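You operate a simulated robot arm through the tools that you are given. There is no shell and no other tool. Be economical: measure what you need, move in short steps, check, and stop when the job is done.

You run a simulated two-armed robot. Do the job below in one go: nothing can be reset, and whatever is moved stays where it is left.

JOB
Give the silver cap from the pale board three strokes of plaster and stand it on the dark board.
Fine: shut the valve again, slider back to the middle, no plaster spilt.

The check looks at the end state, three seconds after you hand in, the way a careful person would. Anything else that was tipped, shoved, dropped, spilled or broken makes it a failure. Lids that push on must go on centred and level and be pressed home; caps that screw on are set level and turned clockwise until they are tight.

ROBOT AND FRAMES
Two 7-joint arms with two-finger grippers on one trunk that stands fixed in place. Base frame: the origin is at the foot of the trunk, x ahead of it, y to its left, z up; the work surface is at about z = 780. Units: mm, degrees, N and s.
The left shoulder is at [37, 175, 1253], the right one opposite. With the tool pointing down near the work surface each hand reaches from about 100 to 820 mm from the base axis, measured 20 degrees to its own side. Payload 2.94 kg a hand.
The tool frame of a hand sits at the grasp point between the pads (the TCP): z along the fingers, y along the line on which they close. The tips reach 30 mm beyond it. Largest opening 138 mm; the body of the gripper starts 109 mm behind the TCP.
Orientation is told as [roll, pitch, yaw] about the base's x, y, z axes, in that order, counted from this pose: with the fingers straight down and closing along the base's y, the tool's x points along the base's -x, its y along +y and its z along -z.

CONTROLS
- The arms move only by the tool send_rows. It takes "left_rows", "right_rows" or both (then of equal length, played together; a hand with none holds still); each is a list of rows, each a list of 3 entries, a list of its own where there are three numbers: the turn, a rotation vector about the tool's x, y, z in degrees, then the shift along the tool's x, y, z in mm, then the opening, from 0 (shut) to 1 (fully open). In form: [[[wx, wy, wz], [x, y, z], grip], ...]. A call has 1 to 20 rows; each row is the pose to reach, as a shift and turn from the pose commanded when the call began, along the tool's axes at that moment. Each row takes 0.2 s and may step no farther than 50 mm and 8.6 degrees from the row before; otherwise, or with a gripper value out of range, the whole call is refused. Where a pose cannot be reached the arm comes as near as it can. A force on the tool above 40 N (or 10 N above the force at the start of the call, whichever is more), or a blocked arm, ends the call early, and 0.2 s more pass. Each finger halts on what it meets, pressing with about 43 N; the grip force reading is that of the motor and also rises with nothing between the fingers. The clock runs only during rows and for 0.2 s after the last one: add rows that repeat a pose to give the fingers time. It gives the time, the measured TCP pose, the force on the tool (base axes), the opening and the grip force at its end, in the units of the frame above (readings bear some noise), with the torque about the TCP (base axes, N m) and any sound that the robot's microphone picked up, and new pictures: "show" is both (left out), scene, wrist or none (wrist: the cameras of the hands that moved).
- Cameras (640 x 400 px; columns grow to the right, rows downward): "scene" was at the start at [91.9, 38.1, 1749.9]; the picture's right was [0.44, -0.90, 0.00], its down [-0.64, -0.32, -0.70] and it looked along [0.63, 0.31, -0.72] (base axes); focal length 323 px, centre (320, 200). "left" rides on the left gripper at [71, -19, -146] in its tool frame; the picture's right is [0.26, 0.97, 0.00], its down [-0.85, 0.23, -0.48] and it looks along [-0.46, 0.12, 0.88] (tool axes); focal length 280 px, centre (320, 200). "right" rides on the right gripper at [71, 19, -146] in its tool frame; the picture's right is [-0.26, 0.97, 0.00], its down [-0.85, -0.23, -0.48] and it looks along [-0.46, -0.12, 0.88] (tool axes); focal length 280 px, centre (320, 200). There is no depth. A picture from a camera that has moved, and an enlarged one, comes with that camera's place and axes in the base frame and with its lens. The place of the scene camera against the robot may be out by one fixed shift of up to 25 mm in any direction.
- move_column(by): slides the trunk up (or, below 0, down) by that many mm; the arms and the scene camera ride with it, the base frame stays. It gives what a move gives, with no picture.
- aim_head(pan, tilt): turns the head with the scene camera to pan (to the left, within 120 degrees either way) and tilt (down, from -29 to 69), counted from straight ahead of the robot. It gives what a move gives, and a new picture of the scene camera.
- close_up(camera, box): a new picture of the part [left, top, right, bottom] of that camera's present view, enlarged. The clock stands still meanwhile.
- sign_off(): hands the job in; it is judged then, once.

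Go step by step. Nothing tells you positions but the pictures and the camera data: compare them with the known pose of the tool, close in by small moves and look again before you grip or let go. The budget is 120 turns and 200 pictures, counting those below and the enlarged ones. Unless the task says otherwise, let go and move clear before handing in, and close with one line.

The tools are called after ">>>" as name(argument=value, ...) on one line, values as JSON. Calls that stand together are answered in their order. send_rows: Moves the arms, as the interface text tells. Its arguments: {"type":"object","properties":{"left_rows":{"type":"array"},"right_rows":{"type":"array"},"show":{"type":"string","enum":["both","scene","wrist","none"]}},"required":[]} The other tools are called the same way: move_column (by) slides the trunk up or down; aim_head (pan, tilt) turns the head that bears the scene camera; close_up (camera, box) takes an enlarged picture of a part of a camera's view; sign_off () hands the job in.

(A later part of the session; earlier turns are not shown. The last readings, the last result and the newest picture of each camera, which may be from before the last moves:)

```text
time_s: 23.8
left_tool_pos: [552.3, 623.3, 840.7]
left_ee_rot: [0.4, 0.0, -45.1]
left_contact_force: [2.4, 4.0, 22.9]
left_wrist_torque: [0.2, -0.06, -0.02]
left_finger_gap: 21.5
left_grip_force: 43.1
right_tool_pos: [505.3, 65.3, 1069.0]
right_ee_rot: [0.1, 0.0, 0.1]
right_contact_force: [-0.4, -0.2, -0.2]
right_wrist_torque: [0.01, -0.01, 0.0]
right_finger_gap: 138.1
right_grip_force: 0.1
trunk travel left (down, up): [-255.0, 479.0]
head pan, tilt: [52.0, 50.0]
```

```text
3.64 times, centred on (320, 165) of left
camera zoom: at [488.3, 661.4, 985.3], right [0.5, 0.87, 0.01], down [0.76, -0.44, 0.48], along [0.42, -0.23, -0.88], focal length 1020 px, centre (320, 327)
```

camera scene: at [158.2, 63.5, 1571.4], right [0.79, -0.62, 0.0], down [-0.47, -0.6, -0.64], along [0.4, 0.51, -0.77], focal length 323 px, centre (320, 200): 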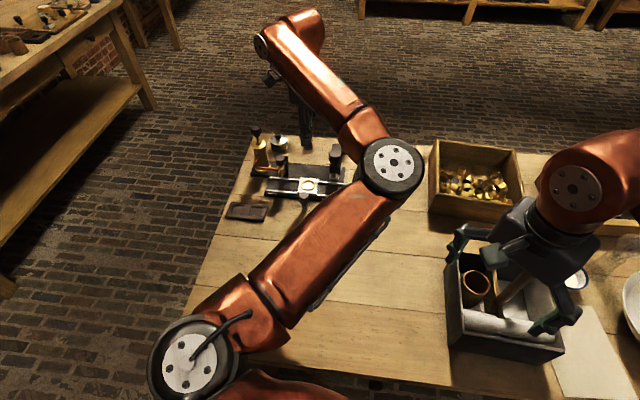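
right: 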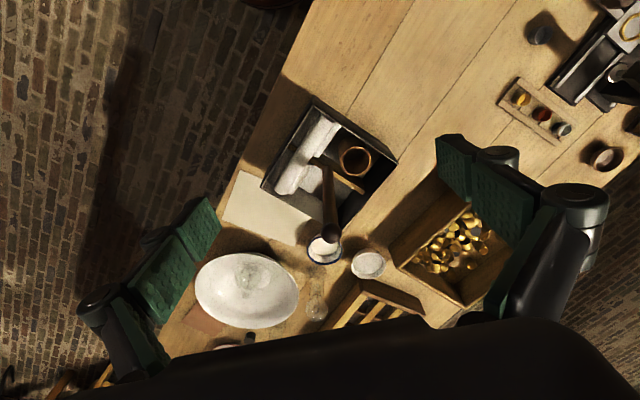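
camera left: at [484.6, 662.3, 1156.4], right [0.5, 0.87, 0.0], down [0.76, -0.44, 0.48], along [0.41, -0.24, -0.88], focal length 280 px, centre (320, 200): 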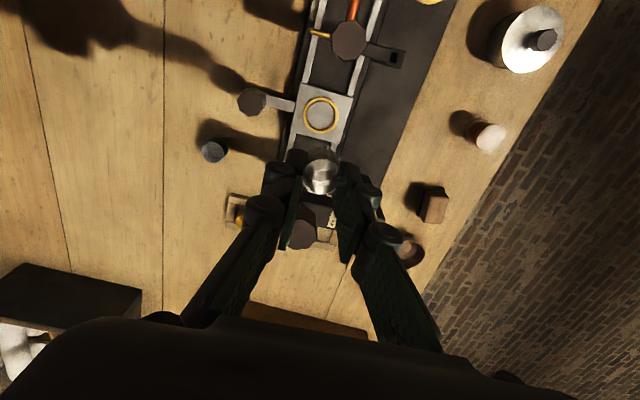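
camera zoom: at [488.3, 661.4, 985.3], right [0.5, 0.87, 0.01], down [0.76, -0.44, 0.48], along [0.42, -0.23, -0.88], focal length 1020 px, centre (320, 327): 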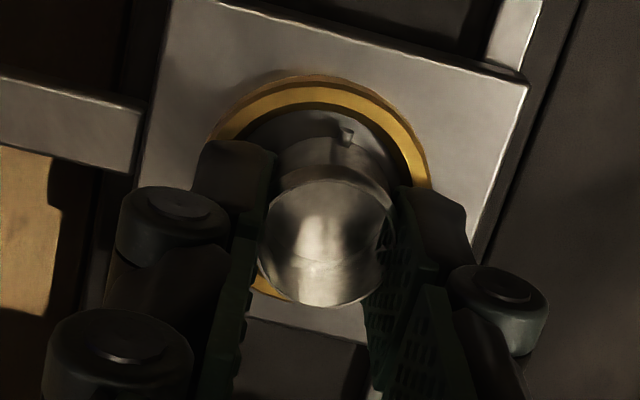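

>>> send_rows(left_rows=[[[0, 0, 0], [0, 0, -8], 0.12], [[0, 0, 0], [2, 0, -8], 0.12], [[0, 0, 0], [2, 0, -4], 0.12], [[0, 0, 0], [2, 0, 0], 0.12], [[0, 0, 0], [2, 0, 0], 0.12]], show="none")

>>> close_up(camera="left", box=[260, 110, 380, 220])

```text
time_s: 25.0
left_tool_pos: [550.5, 625.2, 840.8]
left_ee_rot: [0.3, -0.1, -44.9]
left_contact_force: [3.9, 2.7, 16.2]
left_wrist_torque: [0.17, -0.05, -0.04]
left_finger_gap: 21.7
left_grip_force: 42.9
right_tool_pos: [505.0, 64.7, 1068.3]
right_ee_rot: [0.0, 0.0, -0.1]
right_contact_force: [0.1, 0.0, 0.8]
right_wrist_torque: [-0.01, 0.01, 0.01]
right_finger_gap: 138.0
right_grip_force: 0.1
trunk travel left (down, up): [-255.0, 479.0]
head pan, tilt: [52.0, 50.0]
```

```text
3.64 times, centred on (320, 165) of left
camera zoom: at [485.9, 663.0, 985.3], right [0.5, 0.87, 0.01], down [0.76, -0.44, 0.48], along [0.42, -0.23, -0.88], focal length 1020 px, centre (320, 327)
```

zoom: 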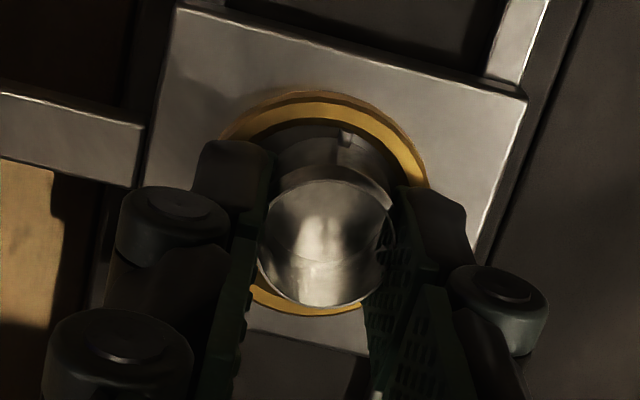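

>>> send_rows(left_rows=[[[0, 0, 0], [0, 0, -3], 0.12], [[0, 0, 0], [0, 0, -3], 0.2], [[0, 0, 0], [0, 0, -3], 0.3], [[0, 0, 0], [0, 0, -3], 0.36], [[0, 0, 0], [0, 0, -3], 0.36], [[0, 0, 0], [0, 0, -40], 0.36], [[0, 0, 0], [0, 0, -80], 0.36], [[0, 0, 0], [0, 0, -120], 0.36], [[0, 0, 0], [0, 0, -150], 0.36], [[0, 0, 0], [0, 0, -150], 0.36]], show="wrist")

>>> close_up(camera="left", box=[220, 0, 420, 180])

```text
time_s: 27.2
left_tool_pos: [550.1, 626.0, 988.4]
left_ee_rot: [0.0, 0.0, -45.0]
left_contact_force: [0.2, -0.5, -0.2]
left_wrist_torque: [0.0, 0.01, 0.0]
left_finger_gap: 49.7
left_grip_force: 0.0
right_tool_pos: [505.9, 65.8, 1068.1]
right_ee_rot: [0.0, 0.1, 0.0]
right_contact_force: [-0.7, -0.3, -0.2]
right_wrist_torque: [0.02, 0.01, -0.01]
right_finger_gap: 138.1
right_grip_force: 0.0
trunk travel left (down, up): [-255.0, 479.0]
head pan, tilt: [52.0, 50.0]
camera left: at [485.4, 664.9, 1132.3], right [0.5, 0.87, 0.0], down [0.76, -0.44, 0.48], along [0.41, -0.24, -0.88], focal length 280 px, centre (320, 200)
```

left: 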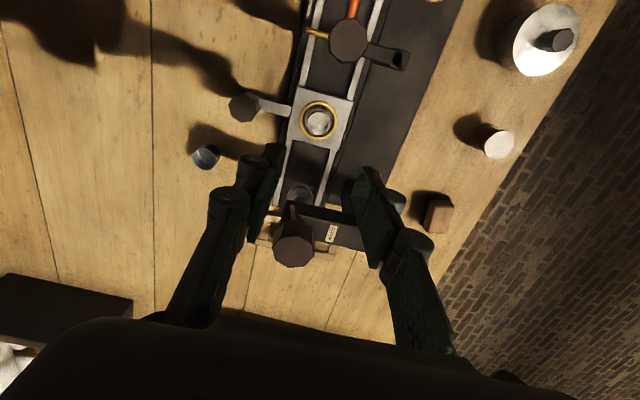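

```text
2.22 times, centred on (320, 90) of left
camera zoom: at [485.4, 664.9, 1132.3], right [0.5, 0.87, 0.0], down [0.76, -0.44, 0.48], along [0.41, -0.24, -0.88], focal length 623 px, centre (320, 444)
```

zoom: 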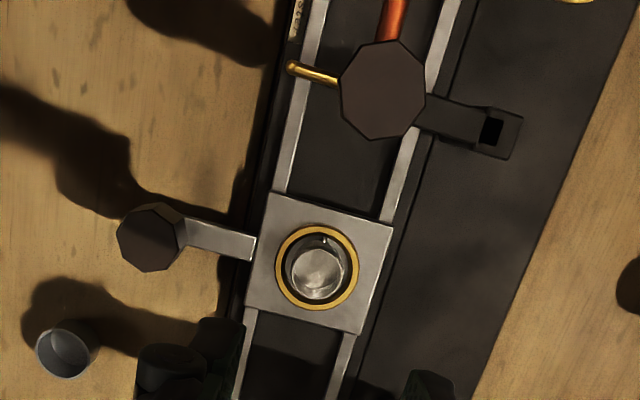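

>>> close_up(camera="left", box=[290, 0, 430, 90])

>>> close_up(camera="left", box=[250, 170, 380, 280])

>>> close_up(camera="scene", box=[240, 120, 310, 180])

```text
4.44 times, centred on (360, 45) of left
camera zoom: at [485.4, 664.9, 1132.3], right [0.5, 0.87, 0.0], down [0.76, -0.44, 0.48], along [0.41, -0.24, -0.88], focal length 1246 px, centre (142, 889)
```

zoom: 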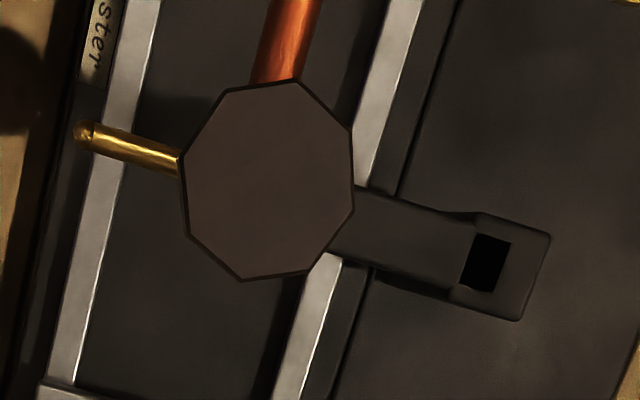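

```text
3.64 times, centred on (315, 225) of left
camera zoom: at [485.4, 664.9, 1132.3], right [0.5, 0.87, 0.0], down [0.76, -0.44, 0.48], along [0.41, -0.24, -0.88], focal length 1020 px, centre (338, 109)
```

zoom: 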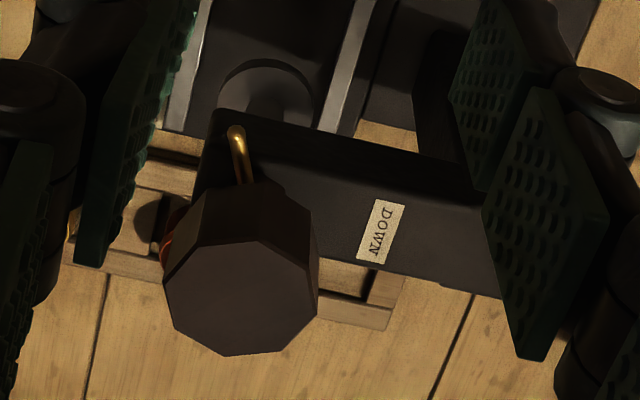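

```text
6.67 times, centred on (275, 150) of scene
camera zoom: at [158.8, 63.6, 1571.3], right [0.79, -0.62, 0.0], down [-0.47, -0.6, -0.64], along [0.4, 0.51, -0.77], focal length 2152 px, centre (620, 533)
```

zoom: 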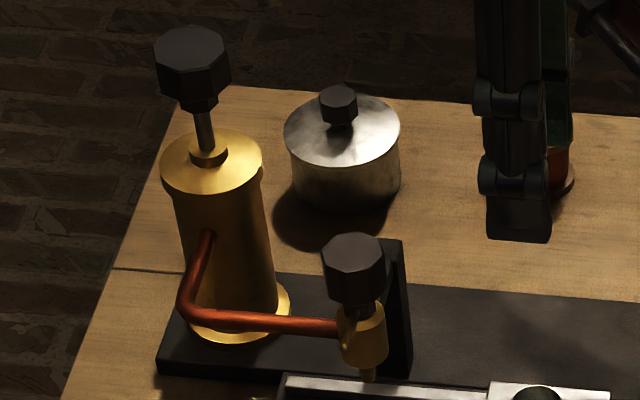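

The cap stands in the slider ring. Next I turn the hand square to the rail and go over the slider's handle knob, about (491, 574), top z 845.

>>> send_rows(left_rows=[[[0, 0, -8.2], [0, -7, 0], 0.4], [[0, 0, -16.4], [1, -14, 0], 0.4], [[0, 0, -24.6], [1, -21, 0], 0.4], [[0, 0, -32.8], [2, -28, 0], 0.4], [[0, 0, -41], [2, -35, 0], 0.4], [[0, 0, -49.2], [3, -42, 0], 0.4], [[0, 0, -57.4], [3, -49, 0], 0.4], [[0, 0, -65.6], [4, -56, 0], 0.4], [[0, 0, -73.8], [4, -63, 0], 0.4], [[0, 0, -82], [5, -70, 0], 0.4], [[0, 0, -90], [5, -78, 0], 0.4], [[0, 0, -90], [5, -78, 40], 0.4], [[0, 0, -90], [5, -78, 60], 0.4], [[0, 0, -90], [5, -78, 60], 0.4]], show="wrist")

>>> close_up(camera="left", box=[220, 80, 420, 240])

```text
time_s: 30.2
left_tool_pos: [494.5, 575.1, 927.5]
left_ee_rot: [0.1, -0.1, 45.1]
left_contact_force: [0.0, 0.4, -0.9]
left_wrist_torque: [0.01, -0.01, 0.0]
left_finger_gap: 55.2
left_grip_force: 0.1
right_tool_pos: [506.7, 65.5, 1067.6]
right_ee_rot: [-0.1, 0.1, 0.0]
right_contact_force: [-0.3, 0.2, 0.1]
right_wrist_torque: [0.01, 0.01, -0.01]
right_finger_gap: 137.7
right_grip_force: 0.1
trunk travel left (down, up): [-255.0, 479.0]
head pan, tilt: [52.0, 50.0]
camera left: at [456.9, 511.9, 1072.3], right [-0.87, 0.5, 0.0], down [0.44, 0.76, 0.48], along [0.24, 0.41, -0.88], focal length 280 px, centre (320, 200)
```

left: 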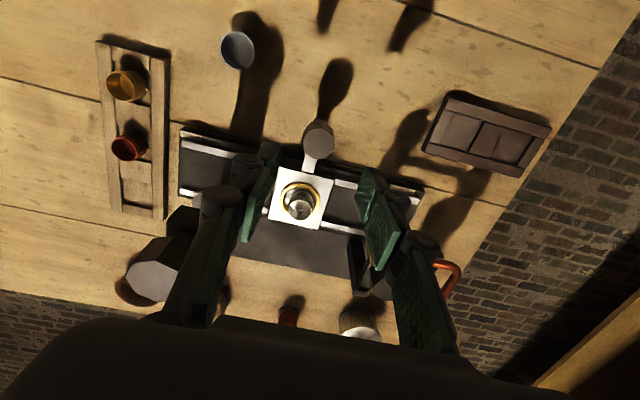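

```text
2.50 times, centred on (320, 160) of left
camera zoom: at [456.9, 511.9, 1072.3], right [-0.87, 0.5, 0.0], down [0.44, 0.76, 0.48], along [0.24, 0.41, -0.88], focal length 701 px, centre (320, 300)
```

zoom: 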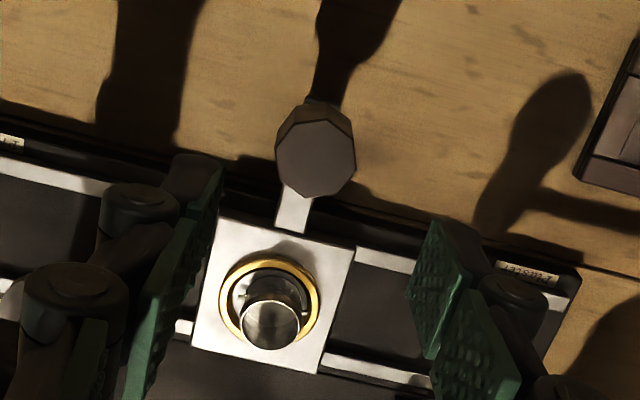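

>>> send_rows(left_rows=[[[0, 0, 0], [3, -1, 30], 0.4], [[0, 0, 0], [3.7, -2, 60], 0.4], [[0, 0, 0], [3.7, -2, 74], 0.4], [[0, 0, 0], [3.7, -2, 74], 0.4]], show="wrist")

>>> close_up(camera="left", box=[220, 120, 420, 280])

```text
time_s: 31.2
left_tool_pos: [491.4, 567.2, 853.5]
left_ee_rot: [0.0, -0.1, 45.0]
left_contact_force: [-0.5, 1.3, 0.8]
left_wrist_torque: [0.02, 0.02, 0.04]
left_finger_gap: 54.9
left_grip_force: 0.1
right_tool_pos: [505.6, 66.9, 1068.7]
right_ee_rot: [0.0, 0.2, 0.0]
right_contact_force: [-0.5, 0.1, 0.5]
right_wrist_torque: [0.01, 0.01, 0.0]
right_finger_gap: 138.2
right_grip_force: 0.0
trunk travel left (down, up): [-255.0, 479.0]
head pan, tilt: [52.0, 50.0]
camera left: at [454.4, 505.2, 998.3], right [-0.87, 0.5, 0.0], down [0.44, 0.76, 0.48], along [0.24, 0.41, -0.88], focal length 280 px, centre (320, 200)
```

left: 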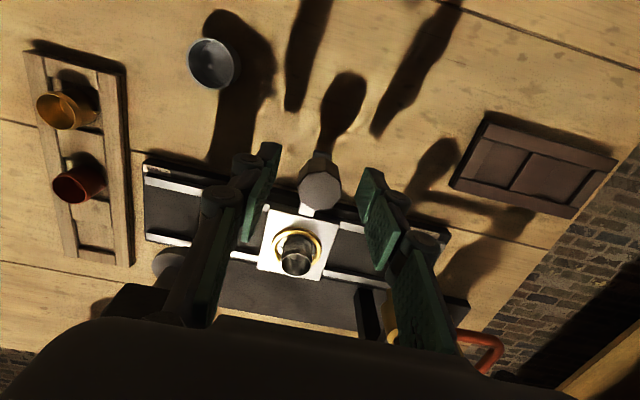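

```text
2.50 times, centred on (320, 200) of left
camera zoom: at [454.4, 505.2, 998.3], right [-0.87, 0.5, 0.0], down [0.44, 0.76, 0.48], along [0.24, 0.41, -0.88], focal length 701 px, centre (320, 200)
```

zoom: 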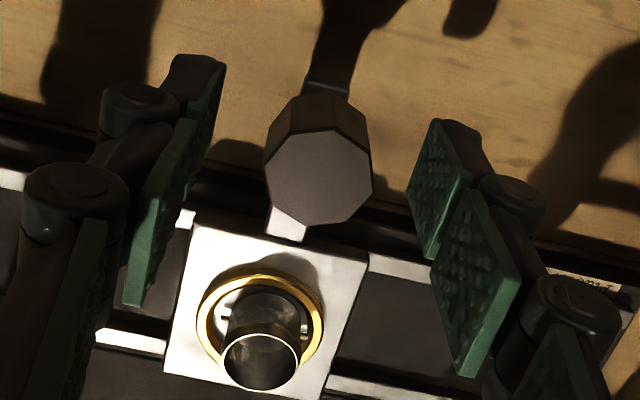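

>>> send_rows(left_rows=[[[0, 0, 0], [-3.6, 1, 2], 0.4], [[0, 0, 0], [-3.6, 1, 2], 0.3], [[0, 0, 0], [-3.6, 1, 2], 0.2], [[0, 0, 0], [-3.6, 1, 2], 0.1], [[0, 0, 0], [-3.6, 1, 2], 0.1], [[0, 0, 0], [-3.6, 1, 2], 0.1]], show="wrist")

>>> close_up(camera="left", box=[220, 120, 420, 280])

```text
time_s: 32.6
left_tool_pos: [492.7, 572.3, 852.5]
left_ee_rot: [0.0, -0.1, 45.0]
left_contact_force: [0.0, -0.2, -0.1]
left_wrist_torque: [-0.04, 0.02, -0.03]
left_finger_gap: 27.0
left_grip_force: 45.0
right_tool_pos: [505.4, 66.1, 1069.1]
right_ee_rot: [0.0, 0.1, 0.0]
right_contact_force: [0.2, -0.5, 0.0]
right_wrist_torque: [-0.02, -0.01, 0.05]
right_finger_gap: 137.8
right_grip_force: 0.0
trunk travel left (down, up): [-255.0, 479.0]
head pan, tilt: [52.0, 50.0]
camera left: at [456.6, 509.1, 996.1], right [-0.87, 0.5, 0.0], down [0.44, 0.76, 0.48], along [0.24, 0.41, -0.88], focal length 280 px, centre (320, 200)
```

left: 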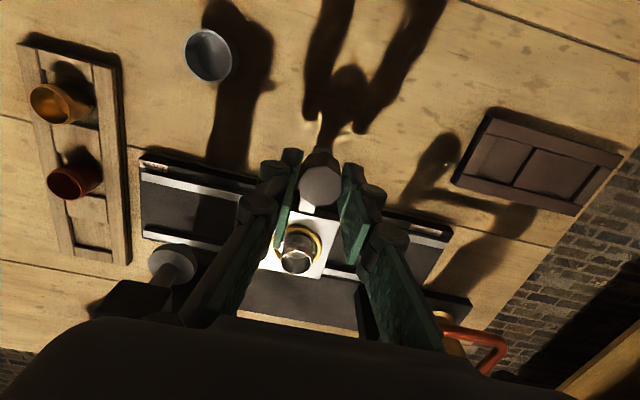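

```text
2.50 times, centred on (320, 200) of left
camera zoom: at [456.6, 509.1, 996.1], right [-0.87, 0.5, 0.0], down [0.44, 0.76, 0.48], along [0.24, 0.41, -0.88], focal length 701 px, centre (320, 200)
```

zoom: 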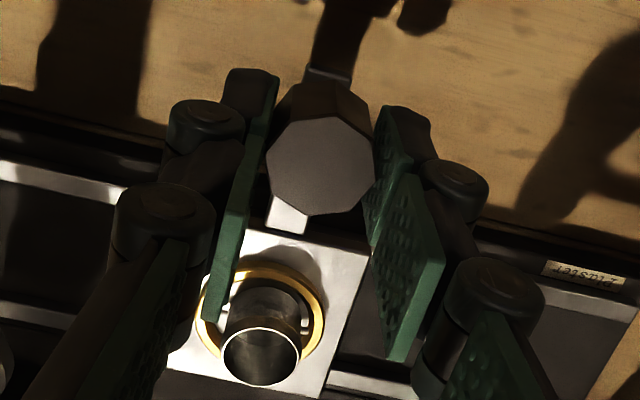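

>>> send_rows(left_rows=[[[0, 0, 0], [0, 5, 0], 0.1], [[0, 0, 0], [0, 12, 0], 0.1], [[0, 0, 0], [0, 20, 0], 0.1], [[0, 0, 0], [0, 28, 0], 0.1], [[0, 0, 0], [0, 35, 0], 0.1], [[0, 0, 0], [0, 40, 0], 0.1]], show="wrist")

```text
time_s: 34.0
left_tool_pos: [464.3, 602.0, 851.1]
left_ee_rot: [0.0, 0.0, 45.0]
left_contact_force: [-0.5, -0.4, -4.7]
left_wrist_torque: [0.45, -0.51, 0.05]
left_finger_gap: 27.1
left_grip_force: 45.4
right_tool_pos: [506.8, 66.4, 1067.1]
right_ee_rot: [0.0, 0.1, 0.0]
right_contact_force: [0.4, 1.2, 0.5]
right_wrist_torque: [-0.04, 0.03, -0.01]
right_finger_gap: 138.1
right_grip_force: 0.0
trunk travel left (down, up): [-255.0, 479.0]
head pan, tilt: [52.0, 50.0]
camera left: at [427.2, 538.6, 996.1], right [-0.87, 0.5, 0.0], down [0.44, 0.76, 0.48], along [0.24, 0.41, -0.88], focal length 280 px, centre (320, 200)
```

left: 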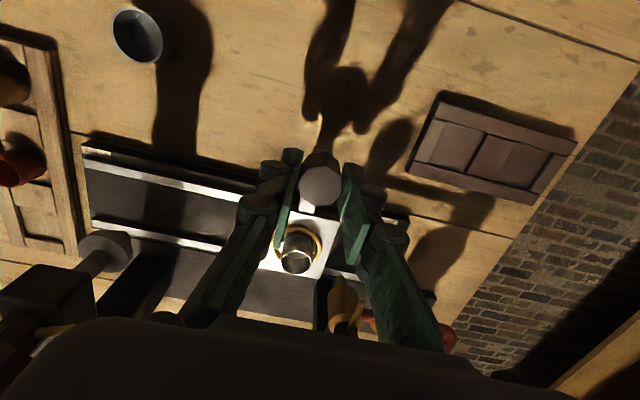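

>>> send_rows(left_rows=[[[0, 0, 0], [0, 8, 0], 0.1], [[0, 0, 0], [0, 16, 0], 0.1], [[0, 0, 0], [0, 24, 0], 0.1], [[0, 0, 0], [0, 31, 0], 0.1], [[0, 0, 0], [0, 37, 0], 0.1], [[0, 0, 0], [0, 41, 0], 0.1], [[0, 0, 0], [0, 41, 0], 0.1]], show="wrist")

>>> close_up(camera="left", box=[220, 140, 420, 300])

>>> close_up(camera="scene", box=[230, 120, 330, 220])

```text
time_s: 35.6
left_tool_pos: [437.0, 627.1, 853.0]
left_ee_rot: [-0.2, 0.1, 44.9]
left_contact_force: [2.5, -19.0, -13.5]
left_wrist_torque: [-0.09, -0.56, -0.11]
left_finger_gap: 27.0
left_grip_force: 45.9
right_tool_pos: [506.6, 64.4, 1068.1]
right_ee_rot: [0.0, 0.2, -0.1]
right_contact_force: [0.0, 0.1, 0.0]
right_wrist_torque: [-0.04, -0.03, 0.02]
right_finger_gap: 137.8
right_grip_force: 0.0
trunk travel left (down, up): [-255.0, 479.0]
head pan, tilt: [52.0, 50.0]
camera left: at [400.0, 566.5, 996.4], right [-0.87, 0.5, 0.0], down [0.44, 0.76, 0.47], along [0.24, 0.41, -0.88], focal length 280 px, centre (320, 200)
```

left: 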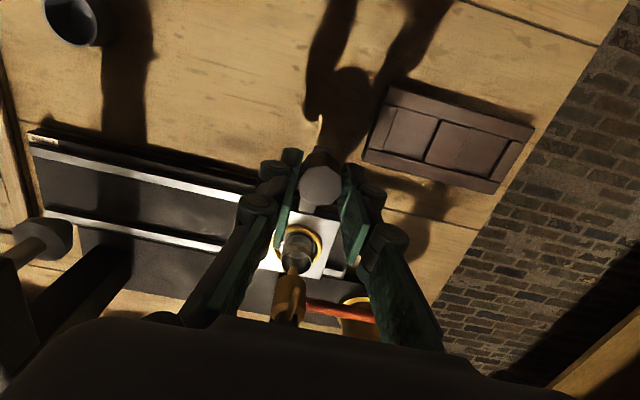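

```text
2.50 times, centred on (320, 220) of left
camera zoom: at [400.0, 566.5, 996.4], right [-0.87, 0.5, 0.0], down [0.44, 0.76, 0.47], along [0.24, 0.41, -0.88], focal length 701 px, centre (320, 150)
```

zoom: 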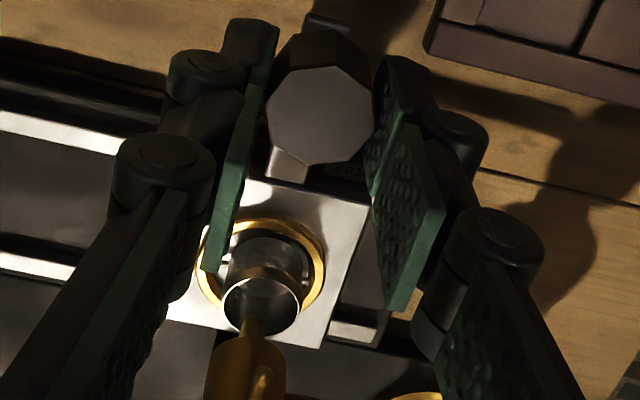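

```text
4.00 times, centred on (280, 170) of scene
camera zoom: at [159.6, 61.9, 1571.2], right [0.79, -0.62, 0.0], down [-0.47, -0.6, -0.64], along [0.4, 0.51, -0.77], focal length 1291 px, centre (480, 320)
```

zoom: 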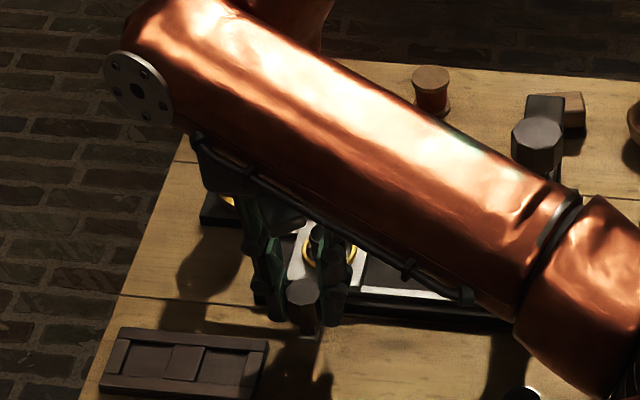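

The slider reached its stop with the cap under the spout. I let go of the handle, rise, and go above the valve knob at about (491, 685).

>>> send_rows(left_rows=[[[0, 0, 0], [0, -2.5, 0], 0.1], [[0, 0, 0], [0, -2.5, 0], 0.25], [[0, 0, 0], [0, -2.5, 0], 0.4], [[0, 0, 0], [0, -2.5, 0], 0.4], [[0, 0, 0], [0, -2.5, 0], 0.4], [[0, 0, 0], [0, -2.5, -40], 0.4], [[0, 0, 0], [0, -2.5, -80], 0.4], [[0, 0, 0], [0, -2.5, -120], 0.4], [[0, 0, 0], [0, -2.5, -160], 0.4], [[0, 0, 0], [0, -2.5, -160], 0.4]], show="none")

>>> send_rows(left_rows=[[[0, 0, 8.2], [-7, 0, 0], 0.4], [[0, 0, 16.4], [-14, 0, 0], 0.4], [[0, 0, 24.6], [-21, 0, 0], 0.4], [[0, 0, 32.8], [-28, 0, 0], 0.4], [[0, 0, 41], [-36, 0, 0], 0.4], [[0, 0, 49.2], [-43, 0, 0], 0.4], [[0, 0, 57.4], [-50, 0, 0], 0.4], [[0, 0, 65.6], [-57, 0, 0], 0.4], [[0, 0, 73.8], [-64, 0, 0], 0.4], [[0, 0, 82], [-71, 0, 0], 0.4], [[0, 0, 90], [-79, 0, 0], 0.4], [[0, 0, 90], [-79, 0, 0], 0.4], [[0, 0, 90], [-79, 0, 0], 0.4]], show="wrist")

>>> close_up(camera="left", box=[220, 50, 420, 210])

```text
time_s: 37.8
left_tool_pos: [439.5, 628.7, 1010.1]
left_ee_rot: [0.1, 0.0, 44.9]
left_contact_force: [-0.2, -0.1, -0.1]
left_wrist_torque: [-0.01, 0.0, 0.03]
left_finger_gap: 55.2
left_grip_force: 0.1
right_tool_pos: [507.2, 66.6, 1068.6]
right_ee_rot: [0.0, 0.2, 0.0]
right_contact_force: [0.1, 0.0, -0.2]
right_wrist_torque: [-0.01, -0.02, 0.0]
right_finger_gap: 138.1
right_grip_force: 0.0
trunk travel left (down, up): [-255.0, 479.0]
head pan, tilt: [52.0, 50.0]
```

```text
time_s: 40.6
left_tool_pos: [492.1, 685.2, 1010.9]
left_ee_rot: [0.0, 0.0, -45.1]
left_contact_force: [0.6, 0.0, 0.3]
left_wrist_torque: [-0.01, 0.03, 0.0]
left_finger_gap: 55.2
left_grip_force: 0.0
right_tool_pos: [505.8, 67.3, 1068.5]
right_ee_rot: [0.0, 0.1, -0.1]
right_contact_force: [0.1, -0.3, -1.1]
right_wrist_torque: [0.01, 0.02, -0.01]
right_finger_gap: 138.0
right_grip_force: 0.0
trunk travel left (down, up): [-255.0, 479.0]
head pan, tilt: [52.0, 50.0]
camera left: at [427.9, 723.7, 1154.8], right [0.5, 0.87, 0.0], down [0.76, -0.44, 0.48], along [0.41, -0.24, -0.88], focal length 280 px, centre (320, 200)
```

left: 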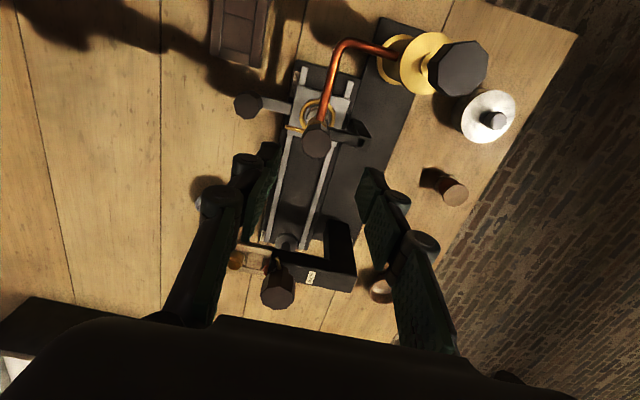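

```text
2.50 times, centred on (320, 130) of left
camera zoom: at [427.9, 723.7, 1154.8], right [0.5, 0.87, 0.0], down [0.76, -0.44, 0.48], along [0.41, -0.24, -0.88], focal length 701 px, centre (320, 375)
```

zoom: 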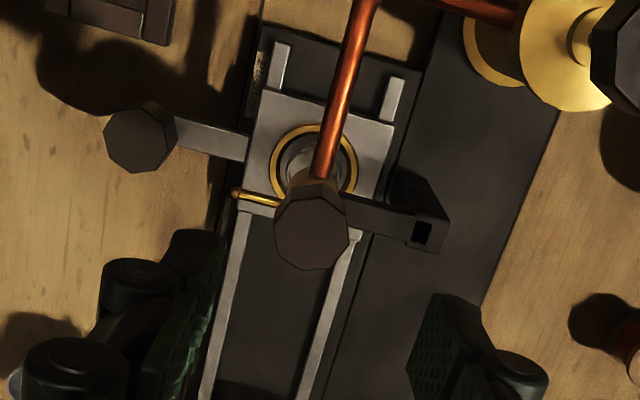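

>>> send_rows(left_rows=[[[0, 0, 0], [-3.4, -2.1, 40], 0.4], [[0, 0, 0], [-3.4, -2.1, 75], 0.4], [[0, 0, 0], [-3.4, -2.1, 84], 0.4], [[0, 0, 0], [-3.4, -2.1, 84], 0.4]], show="none")

>>> close_up(camera="left", box=[220, 80, 420, 240])

```text
time_s: 41.6
left_tool_pos: [491.9, 678.5, 925.9]
left_ee_rot: [0.0, 0.0, -45.0]
left_contact_force: [-0.2, -0.9, 0.5]
left_wrist_torque: [0.03, 0.01, 0.0]
left_finger_gap: 55.1
left_grip_force: 0.0
right_tool_pos: [506.4, 66.7, 1068.3]
right_ee_rot: [0.0, 0.2, 0.0]
right_contact_force: [0.3, -0.1, -0.1]
right_wrist_torque: [0.03, 0.01, 0.0]
right_finger_gap: 137.9
right_grip_force: 0.0
trunk travel left (down, up): [-255.0, 479.0]
head pan, tilt: [52.0, 50.0]
```

```text
2.50 times, centred on (320, 160) of left
camera zoom: at [428.9, 716.5, 1070.7], right [0.5, 0.87, 0.0], down [0.76, -0.44, 0.48], along [0.41, -0.24, -0.88], focal length 701 px, centre (320, 300)
```

zoom: 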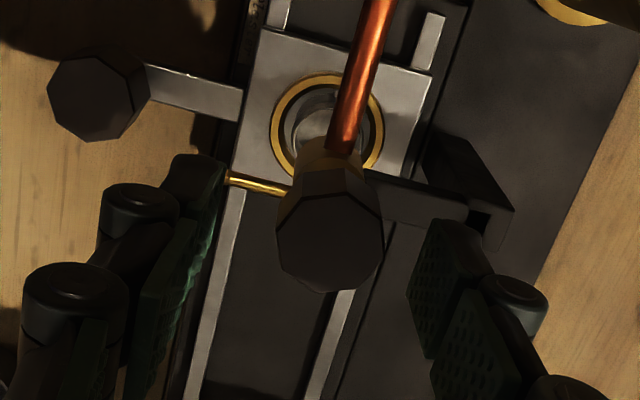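

>>> send_rows(left_rows=[[[0, 0, 0], [0.7, 2.5, 6], 0.4], [[0, 0, 0], [0.7, 2.5, 6], 0.3], [[0, 0, 0], [0.7, 2.5, 6], 0.2], [[0, 0, 0], [0.7, 2.5, 6], 0.1], [[0, 0, 0], [0.7, 2.5, 6], 0.1], [[0, 0, 0], [0.7, 2.5, 6], 0.1]], show="none")

>>> close_up(camera="left", box=[220, 80, 420, 240])

```text
time_s: 43.0
left_tool_pos: [493.1, 681.1, 921.0]
left_ee_rot: [0.1, 0.0, -45.0]
left_contact_force: [-3.9, -4.3, -2.6]
left_wrist_torque: [-0.13, 0.16, 0.04]
left_finger_gap: 27.2
left_grip_force: 45.2
right_tool_pos: [505.7, 65.3, 1067.1]
right_ee_rot: [0.0, 0.1, 0.0]
right_contact_force: [-0.4, 0.9, -1.0]
right_wrist_torque: [0.02, 0.01, -0.01]
right_finger_gap: 137.8
right_grip_force: 0.0
trunk travel left (down, up): [-255.0, 479.0]
head pan, tilt: [52.0, 50.0]
```

```text
2.50 times, centred on (320, 160) of left
camera zoom: at [429.7, 718.4, 1065.1], right [0.5, 0.87, 0.0], down [0.76, -0.44, 0.48], along [0.41, -0.24, -0.88], focal length 701 px, centre (320, 300)
```

zoom: 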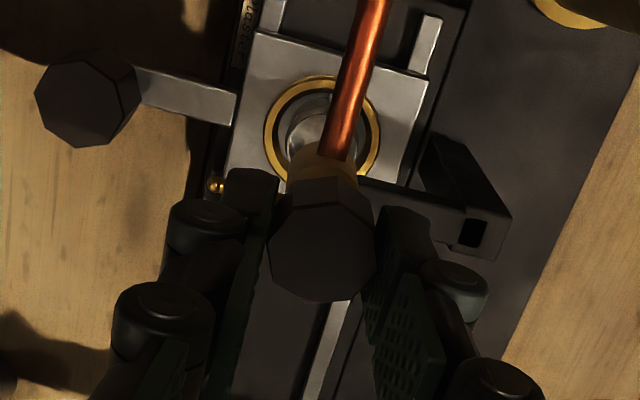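

>>> send_rows(left_rows=[[[0, 0, -6], [0, 0, 0], 0.1], [[0, 0, -12], [0, 0, 0], 0.1], [[0, 0, -18], [0, 0, 0], 0.1], [[0, 0, -18], [0, 0, 0], 0.1]], show="none")

>>> close_up(camera="left", box=[220, 80, 420, 240])

```text
time_s: 44.0
left_tool_pos: [491.8, 681.7, 920.6]
left_ee_rot: [-0.3, 0.0, -26.9]
left_contact_force: [-16.7, -11.0, -13.3]
left_wrist_torque: [-0.35, 0.17, -0.59]
left_finger_gap: 27.1
left_grip_force: 44.8
right_tool_pos: [504.9, 65.9, 1067.8]
right_ee_rot: [0.0, 0.0, 0.0]
right_contact_force: [0.0, 0.4, 0.7]
right_wrist_torque: [-0.03, -0.01, 0.0]
right_finger_gap: 137.9
right_grip_force: 0.0
trunk travel left (down, up): [-255.0, 479.0]
head pan, tilt: [52.0, 50.0]
```

```text
2.50 times, centred on (320, 160) of left
camera zoom: at [421.1, 698.5, 1065.6], right [0.2, 0.98, 0.0], down [0.86, -0.18, 0.47], along [0.46, -0.1, -0.88], focal length 701 px, centre (320, 300)
```

zoom: 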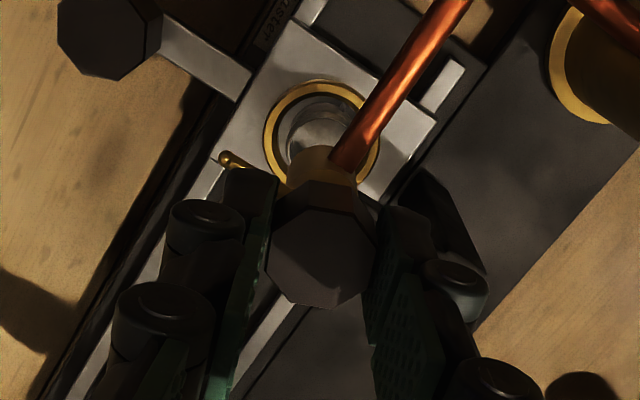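

>>> close_up(camera="left", box=[270, 110, 350, 180])

>>> close_up(camera="scene", box=[240, 120, 310, 200])

```text
5.71 times, centred on (310, 145) of left
camera zoom: at [421.1, 698.5, 1065.6], right [0.2, 0.98, 0.0], down [0.86, -0.18, 0.47], along [0.46, -0.1, -0.88], focal length 1602 px, centre (377, 514)
```

zoom: 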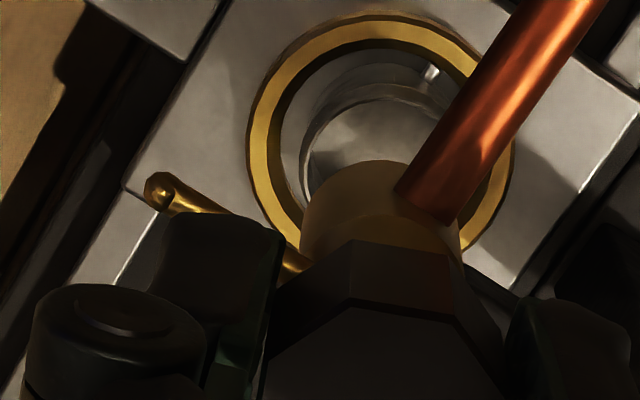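

```text
5.00 times, centred on (275, 160) of scene
camera zoom: at [157.2, 63.2, 1571.4], right [0.79, -0.62, 0.0], down [-0.47, -0.6, -0.64], along [0.4, 0.51, -0.77], focal length 1614 px, centre (545, 400)
```

zoom: 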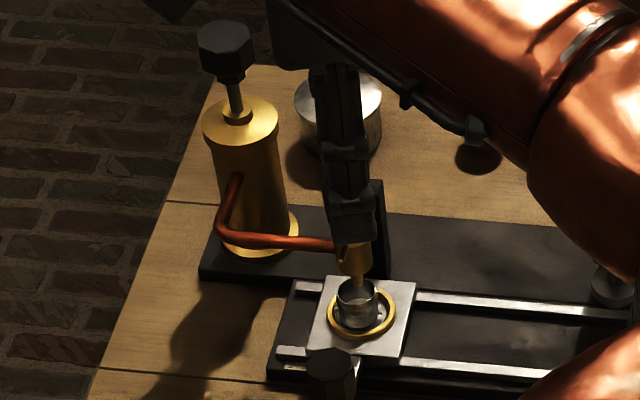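

The pointer did not move and the torque rose, so that way is the stop. I release, rotate the hand above to regrip, and will turn clockwise.

>>> send_rows(left_rows=[[[0, 0, 4], [0, 0, 0], 0.1], [[0, 0, 4], [0, 0, 0], 0.25], [[0, 0, 4], [0, 0, 0], 0.4], [[0, 0, 4], [0, 0, 0], 0.4], [[0, 0, 4], [0, 0, -25], 0.4], [[0, 0, -4], [0, 0, -50], 0.4], [[0, 0, -12], [0, 0, -50], 0.4], [[0, 0, -20], [0, 0, -50], 0.4], [[0, 0, -28], [0, 0, -50], 0.4], [[0, 0, -36], [0, 0, -50], 0.4], [[0, 0, -44], [0, 0, -50], 0.4], [[0, 0, -52], [0, 0, -50], 0.4], [[0, 0, -60], [0, 0, -50], 0.4], [[0, 0, -67], [0, 0, -50], 0.4], [[0, 0, -72], [0, 0, -50], 0.4], [[0, 0, -72], [0, 0, -30], 0.4], [[0, 0, -72], [0, 0, -8], 0.4], [[0, 0, -72], [0, 0, -8], 0.4]], show="wrist")

>>> close_up(camera="left", box=[220, 80, 420, 240])

```text
time_s: 47.8
left_tool_pos: [496.5, 685.6, 930.1]
left_ee_rot: [-0.1, -0.1, 45.0]
left_contact_force: [-0.6, -0.7, -0.5]
left_wrist_torque: [-0.03, -0.02, 0.0]
left_finger_gap: 55.1
left_grip_force: 0.1
right_tool_pos: [505.3, 65.9, 1068.2]
right_ee_rot: [0.0, 0.1, 0.0]
right_contact_force: [0.0, -0.3, 0.1]
right_wrist_torque: [0.02, -0.02, 0.01]
right_finger_gap: 138.0
right_grip_force: 0.1
trunk travel left (down, up): [-255.0, 479.0]
head pan, tilt: [52.0, 50.0]
camera left: at [458.7, 622.2, 1075.1], right [-0.87, 0.5, 0.0], down [0.44, 0.76, 0.48], along [0.24, 0.41, -0.88], focal length 280 px, centre (320, 200)
```

left: 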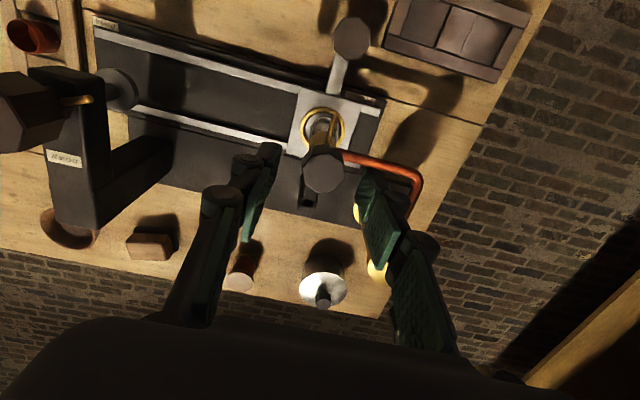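

```text
2.50 times, centred on (320, 160) of left
camera zoom: at [458.7, 622.2, 1075.1], right [-0.87, 0.5, 0.0], down [0.44, 0.76, 0.48], along [0.24, 0.41, -0.88], focal length 701 px, centre (320, 300)
```

zoom: 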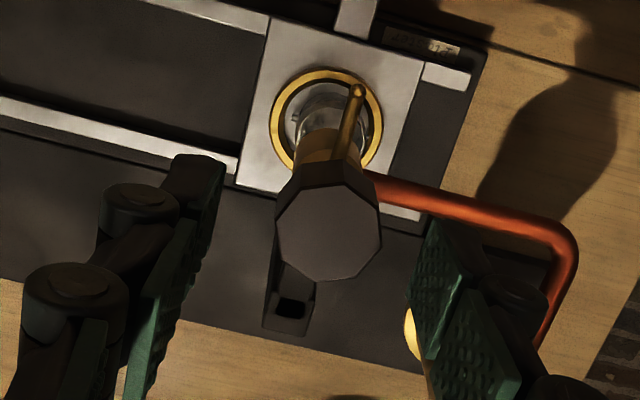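

>>> send_rows(left_rows=[[[0, 0, 0], [0.5, 2, 9], 0.4], [[0, 0, 0], [0.5, 2, 9], 0.3], [[0, 0, 0], [0.5, 2, 9], 0.2], [[0, 0, 0], [0.5, 2, 9], 0.1], [[0, 0, 0], [0.5, 2, 9], 0.1], [[0, 0, 0], [0.5, 2, 9], 0.1], [[0, 0, 6], [0.5, 2, 9], 0.1], [[0, 0, 12], [0.5, 2, 9], 0.1], [[0, 0, 18], [0.5, 2, 9], 0.1], [[0, 0, 18], [0.5, 2, 9], 0.1]], show="none")

>>> close_up(camera="left", box=[220, 80, 420, 240])

```text
time_s: 50.0
left_tool_pos: [496.1, 684.9, 921.3]
left_ee_rot: [0.0, 0.0, 26.9]
left_contact_force: [6.9, -2.8, 0.2]
left_wrist_torque: [-0.02, -0.43, 0.02]
left_finger_gap: 27.3
left_grip_force: 44.6
right_tool_pos: [506.8, 64.8, 1067.6]
right_ee_rot: [-0.2, 0.1, 0.0]
right_contact_force: [0.7, -0.2, 0.7]
right_wrist_torque: [0.07, -0.01, -0.02]
right_finger_gap: 138.3
right_grip_force: 0.2
trunk travel left (down, up): [-255.0, 479.0]
head pan, tilt: [52.0, 50.0]
```

```text
2.50 times, centred on (320, 160) of left
camera zoom: at [439.8, 636.1, 1065.9], right [-0.67, 0.74, 0.0], down [0.65, 0.59, 0.48], along [0.35, 0.32, -0.88], focal length 701 px, centre (320, 300)
```

zoom: 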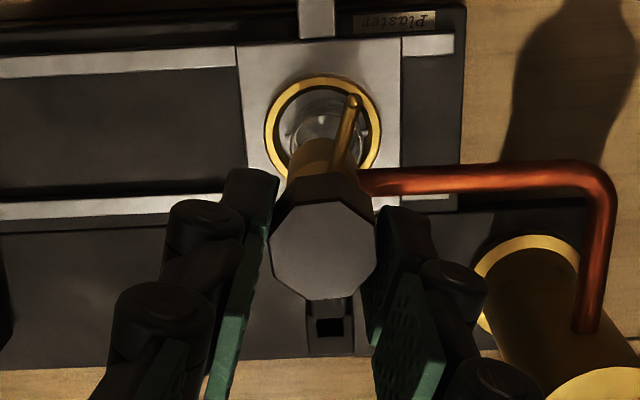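

It turns freely clockwise. I continue to a quarter turn.

>>> send_rows(left_rows=[[[0, 0, 7], [0, 0, 0], 0.1], [[0, 0, 14], [0, 0, 0], 0.1], [[0, 0, 21], [0, 0, 0], 0.1], [[0, 0, 28], [0, 0, 0], 0.1], [[0, 0, 35], [0, 0, 0], 0.1], [[0, 0, 42], [0, 0, 0], 0.1], [[0, 0, 49], [0, 0, 0], 0.1], [[0, 0, 56], [0, 0, 0], 0.1], [[0, 0, 63], [0, 0, 0], 0.1], [[0, 0, 70], [0, 0, 0], 0.1], [[0, 0, 70], [0, 0, 0], 0.1]], show="wrist")

>>> close_up(camera="left", box=[220, 80, 420, 240])

>>> close_up(camera="scene", box=[240, 120, 310, 200])

```text
time_s: 52.4
left_tool_pos: [494.2, 679.8, 921.4]
left_ee_rot: [-0.1, -0.2, -43.3]
left_contact_force: [4.4, -27.5, -2.8]
left_wrist_torque: [-0.41, 0.18, 0.06]
left_finger_gap: 27.3
left_grip_force: 45.3
right_tool_pos: [506.0, 63.1, 1067.6]
right_ee_rot: [0.1, 0.1, 0.0]
right_contact_force: [0.0, 0.2, -0.6]
right_wrist_torque: [0.0, -0.03, 0.03]
right_finger_gap: 138.2
right_grip_force: 0.1
trunk travel left (down, up): [-255.0, 479.0]
head pan, tilt: [52.0, 50.0]
camera left: at [428.9, 716.6, 1065.8], right [0.47, 0.88, 0.0], down [0.78, -0.41, 0.48], along [0.42, -0.23, -0.88], focal length 280 px, centre (320, 200)
```

left: 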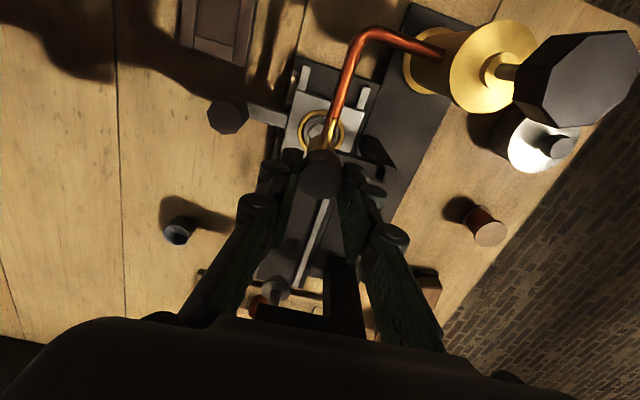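

```text
2.50 times, centred on (320, 160) of left
camera zoom: at [428.9, 716.6, 1065.8], right [0.47, 0.88, 0.0], down [0.78, -0.41, 0.48], along [0.42, -0.23, -0.88], focal length 701 px, centre (320, 300)
```

zoom: 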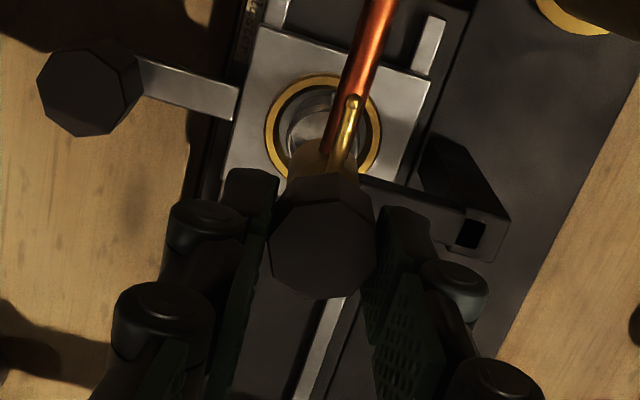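

```text
5.00 times, centred on (275, 160) of scene
camera zoom: at [159.1, 59.3, 1571.4], right [0.79, -0.62, 0.0], down [-0.47, -0.6, -0.64], along [0.4, 0.51, -0.77], focal length 1614 px, centre (545, 400)
```

zoom: 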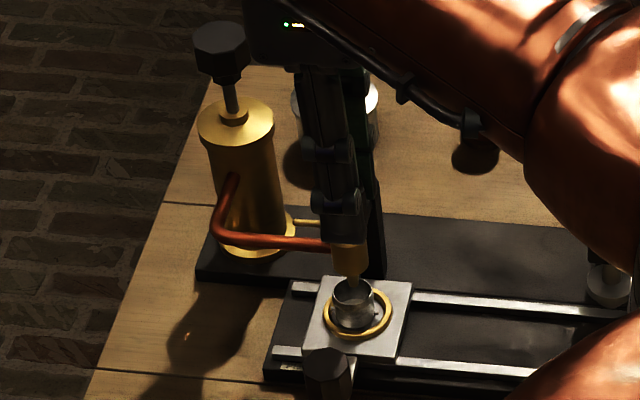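

The valve pointer now lies along the pipe (open). I release the valve knob and go above the pump plunger.

>>> send_rows(left_rows=[[[0, 0, 2], [0, -1, 0], 0.1], [[0, 0, 2], [0, -1, 0], 0.25], [[0, 0, 2], [0, -1, 0], 0.4], [[0, 0, 2], [0, -1, 0], 0.4], [[0, 0, 2], [0, -1, 0], 0.4], [[0, 0, 2], [0, 0, -40], 0.4], [[0, 0, 2], [0, 0, -80], 0.45], [[0, 0, 2], [0, 0, -110], 0.45], [[0, 0, 2], [30, 20, -110], 0.45], [[0, 0, 2], [60, 40, -110], 0.45], [[0, 0, 2], [80, 65, -110], 0.45], [[0, 0, 2], [80, 65, -110], 0.45], [[0, 0, 2], [80, 65, -110], 0.45]], show="wrist")

>>> close_up(camera="left", box=[220, 60, 420, 220])

>>> close_up(camera="scene", box=[240, 120, 310, 200])

```text
time_s: 55.2
left_tool_pos: [478.1, 787.3, 1028.0]
left_ee_rot: [0.1, -0.1, -45.0]
left_contact_force: [-0.1, -0.4, 0.4]
left_wrist_torque: [-0.03, -0.02, 0.0]
left_finger_gap: 62.1
left_grip_force: 0.1
right_tool_pos: [504.6, 66.7, 1068.6]
right_ee_rot: [0.0, 0.1, -0.1]
right_contact_force: [-0.9, 0.4, 0.4]
right_wrist_torque: [-0.05, 0.01, 0.0]
right_finger_gap: 137.9
right_grip_force: 0.1
trunk travel left (down, up): [-255.0, 479.0]
head pan, tilt: [52.0, 50.0]
camera left: at [414.7, 825.1, 1173.2], right [0.5, 0.87, 0.0], down [0.76, -0.44, 0.48], along [0.41, -0.24, -0.88], focal length 280 px, centre (320, 200)
```

left: 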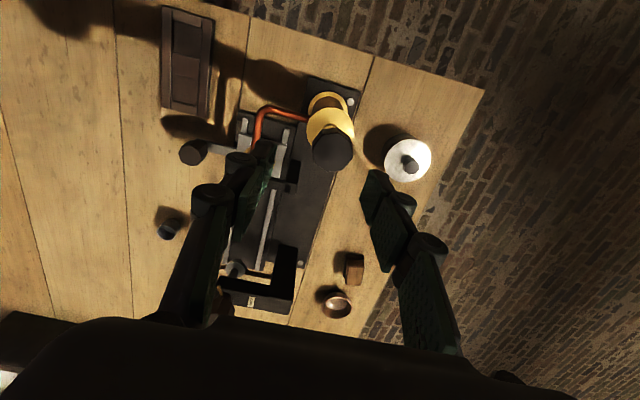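

```text
2.50 times, centred on (320, 140) of left
camera zoom: at [414.7, 825.1, 1173.2], right [0.5, 0.87, 0.0], down [0.76, -0.44, 0.48], along [0.41, -0.24, -0.88], focal length 701 px, centre (320, 350)
```

zoom: 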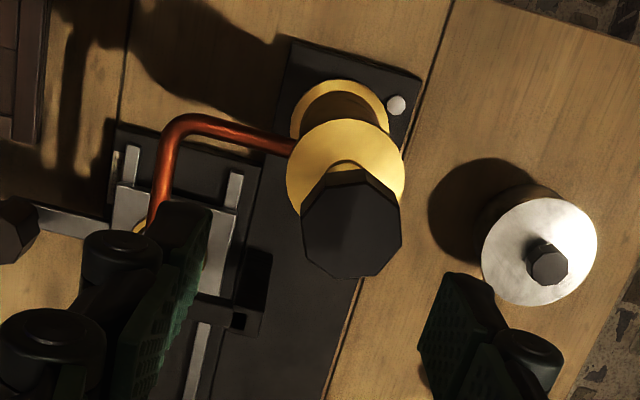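

```text
5.00 times, centred on (275, 160) of scene
camera zoom: at [158.3, 63.9, 1571.4], right [0.79, -0.62, 0.0], down [-0.47, -0.6, -0.64], along [0.4, 0.51, -0.77], focal length 1614 px, centre (545, 400)
```

zoom: 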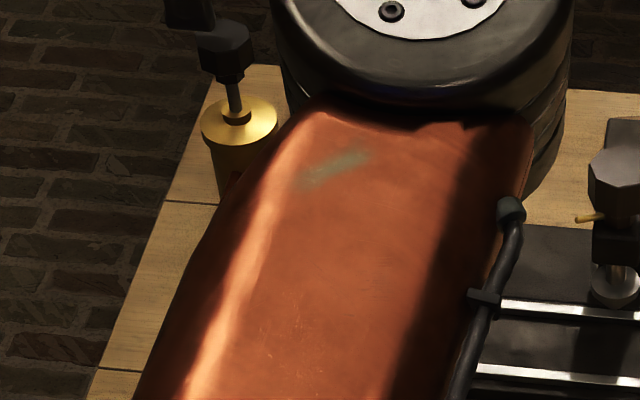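

>>> send_rows(left_rows=[[[0, 0, 0], [0, 8, 30], 0.45], [[0, 0, 0], [0, 11.3, 55], 0.45], [[0, 0, 0], [0, 11.3, 66], 0.45], [[0, 0, 0], [0, 11.3, 66], 0.45]], show="none")

>>> close_up(camera="left", box=[220, 80, 420, 240])

```text
time_s: 56.2
left_tool_pos: [487.0, 794.8, 963.4]
left_ee_rot: [0.0, 0.1, -45.0]
left_contact_force: [0.7, 0.1, -0.6]
left_wrist_torque: [0.0, 0.0, -0.03]
left_finger_gap: 62.2
left_grip_force: 0.1
right_tool_pos: [506.5, 66.5, 1067.7]
right_ee_rot: [0.0, 0.0, 0.0]
right_contact_force: [0.4, 0.6, -0.1]
right_wrist_torque: [0.0, -0.01, -0.01]
right_finger_gap: 138.1
right_grip_force: 0.1
trunk travel left (down, up): [-255.0, 479.0]
head pan, tilt: [52.0, 50.0]
```

```text
2.50 times, centred on (320, 160) of left
camera zoom: at [423.2, 832.8, 1107.9], right [0.5, 0.87, 0.0], down [0.76, -0.44, 0.48], along [0.41, -0.24, -0.88], focal length 701 px, centre (320, 300)
```

zoom: 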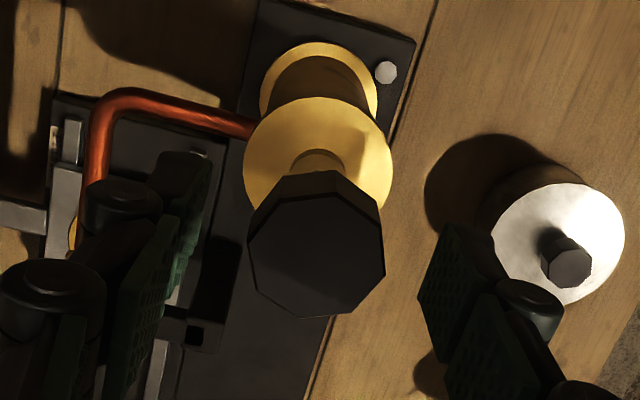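

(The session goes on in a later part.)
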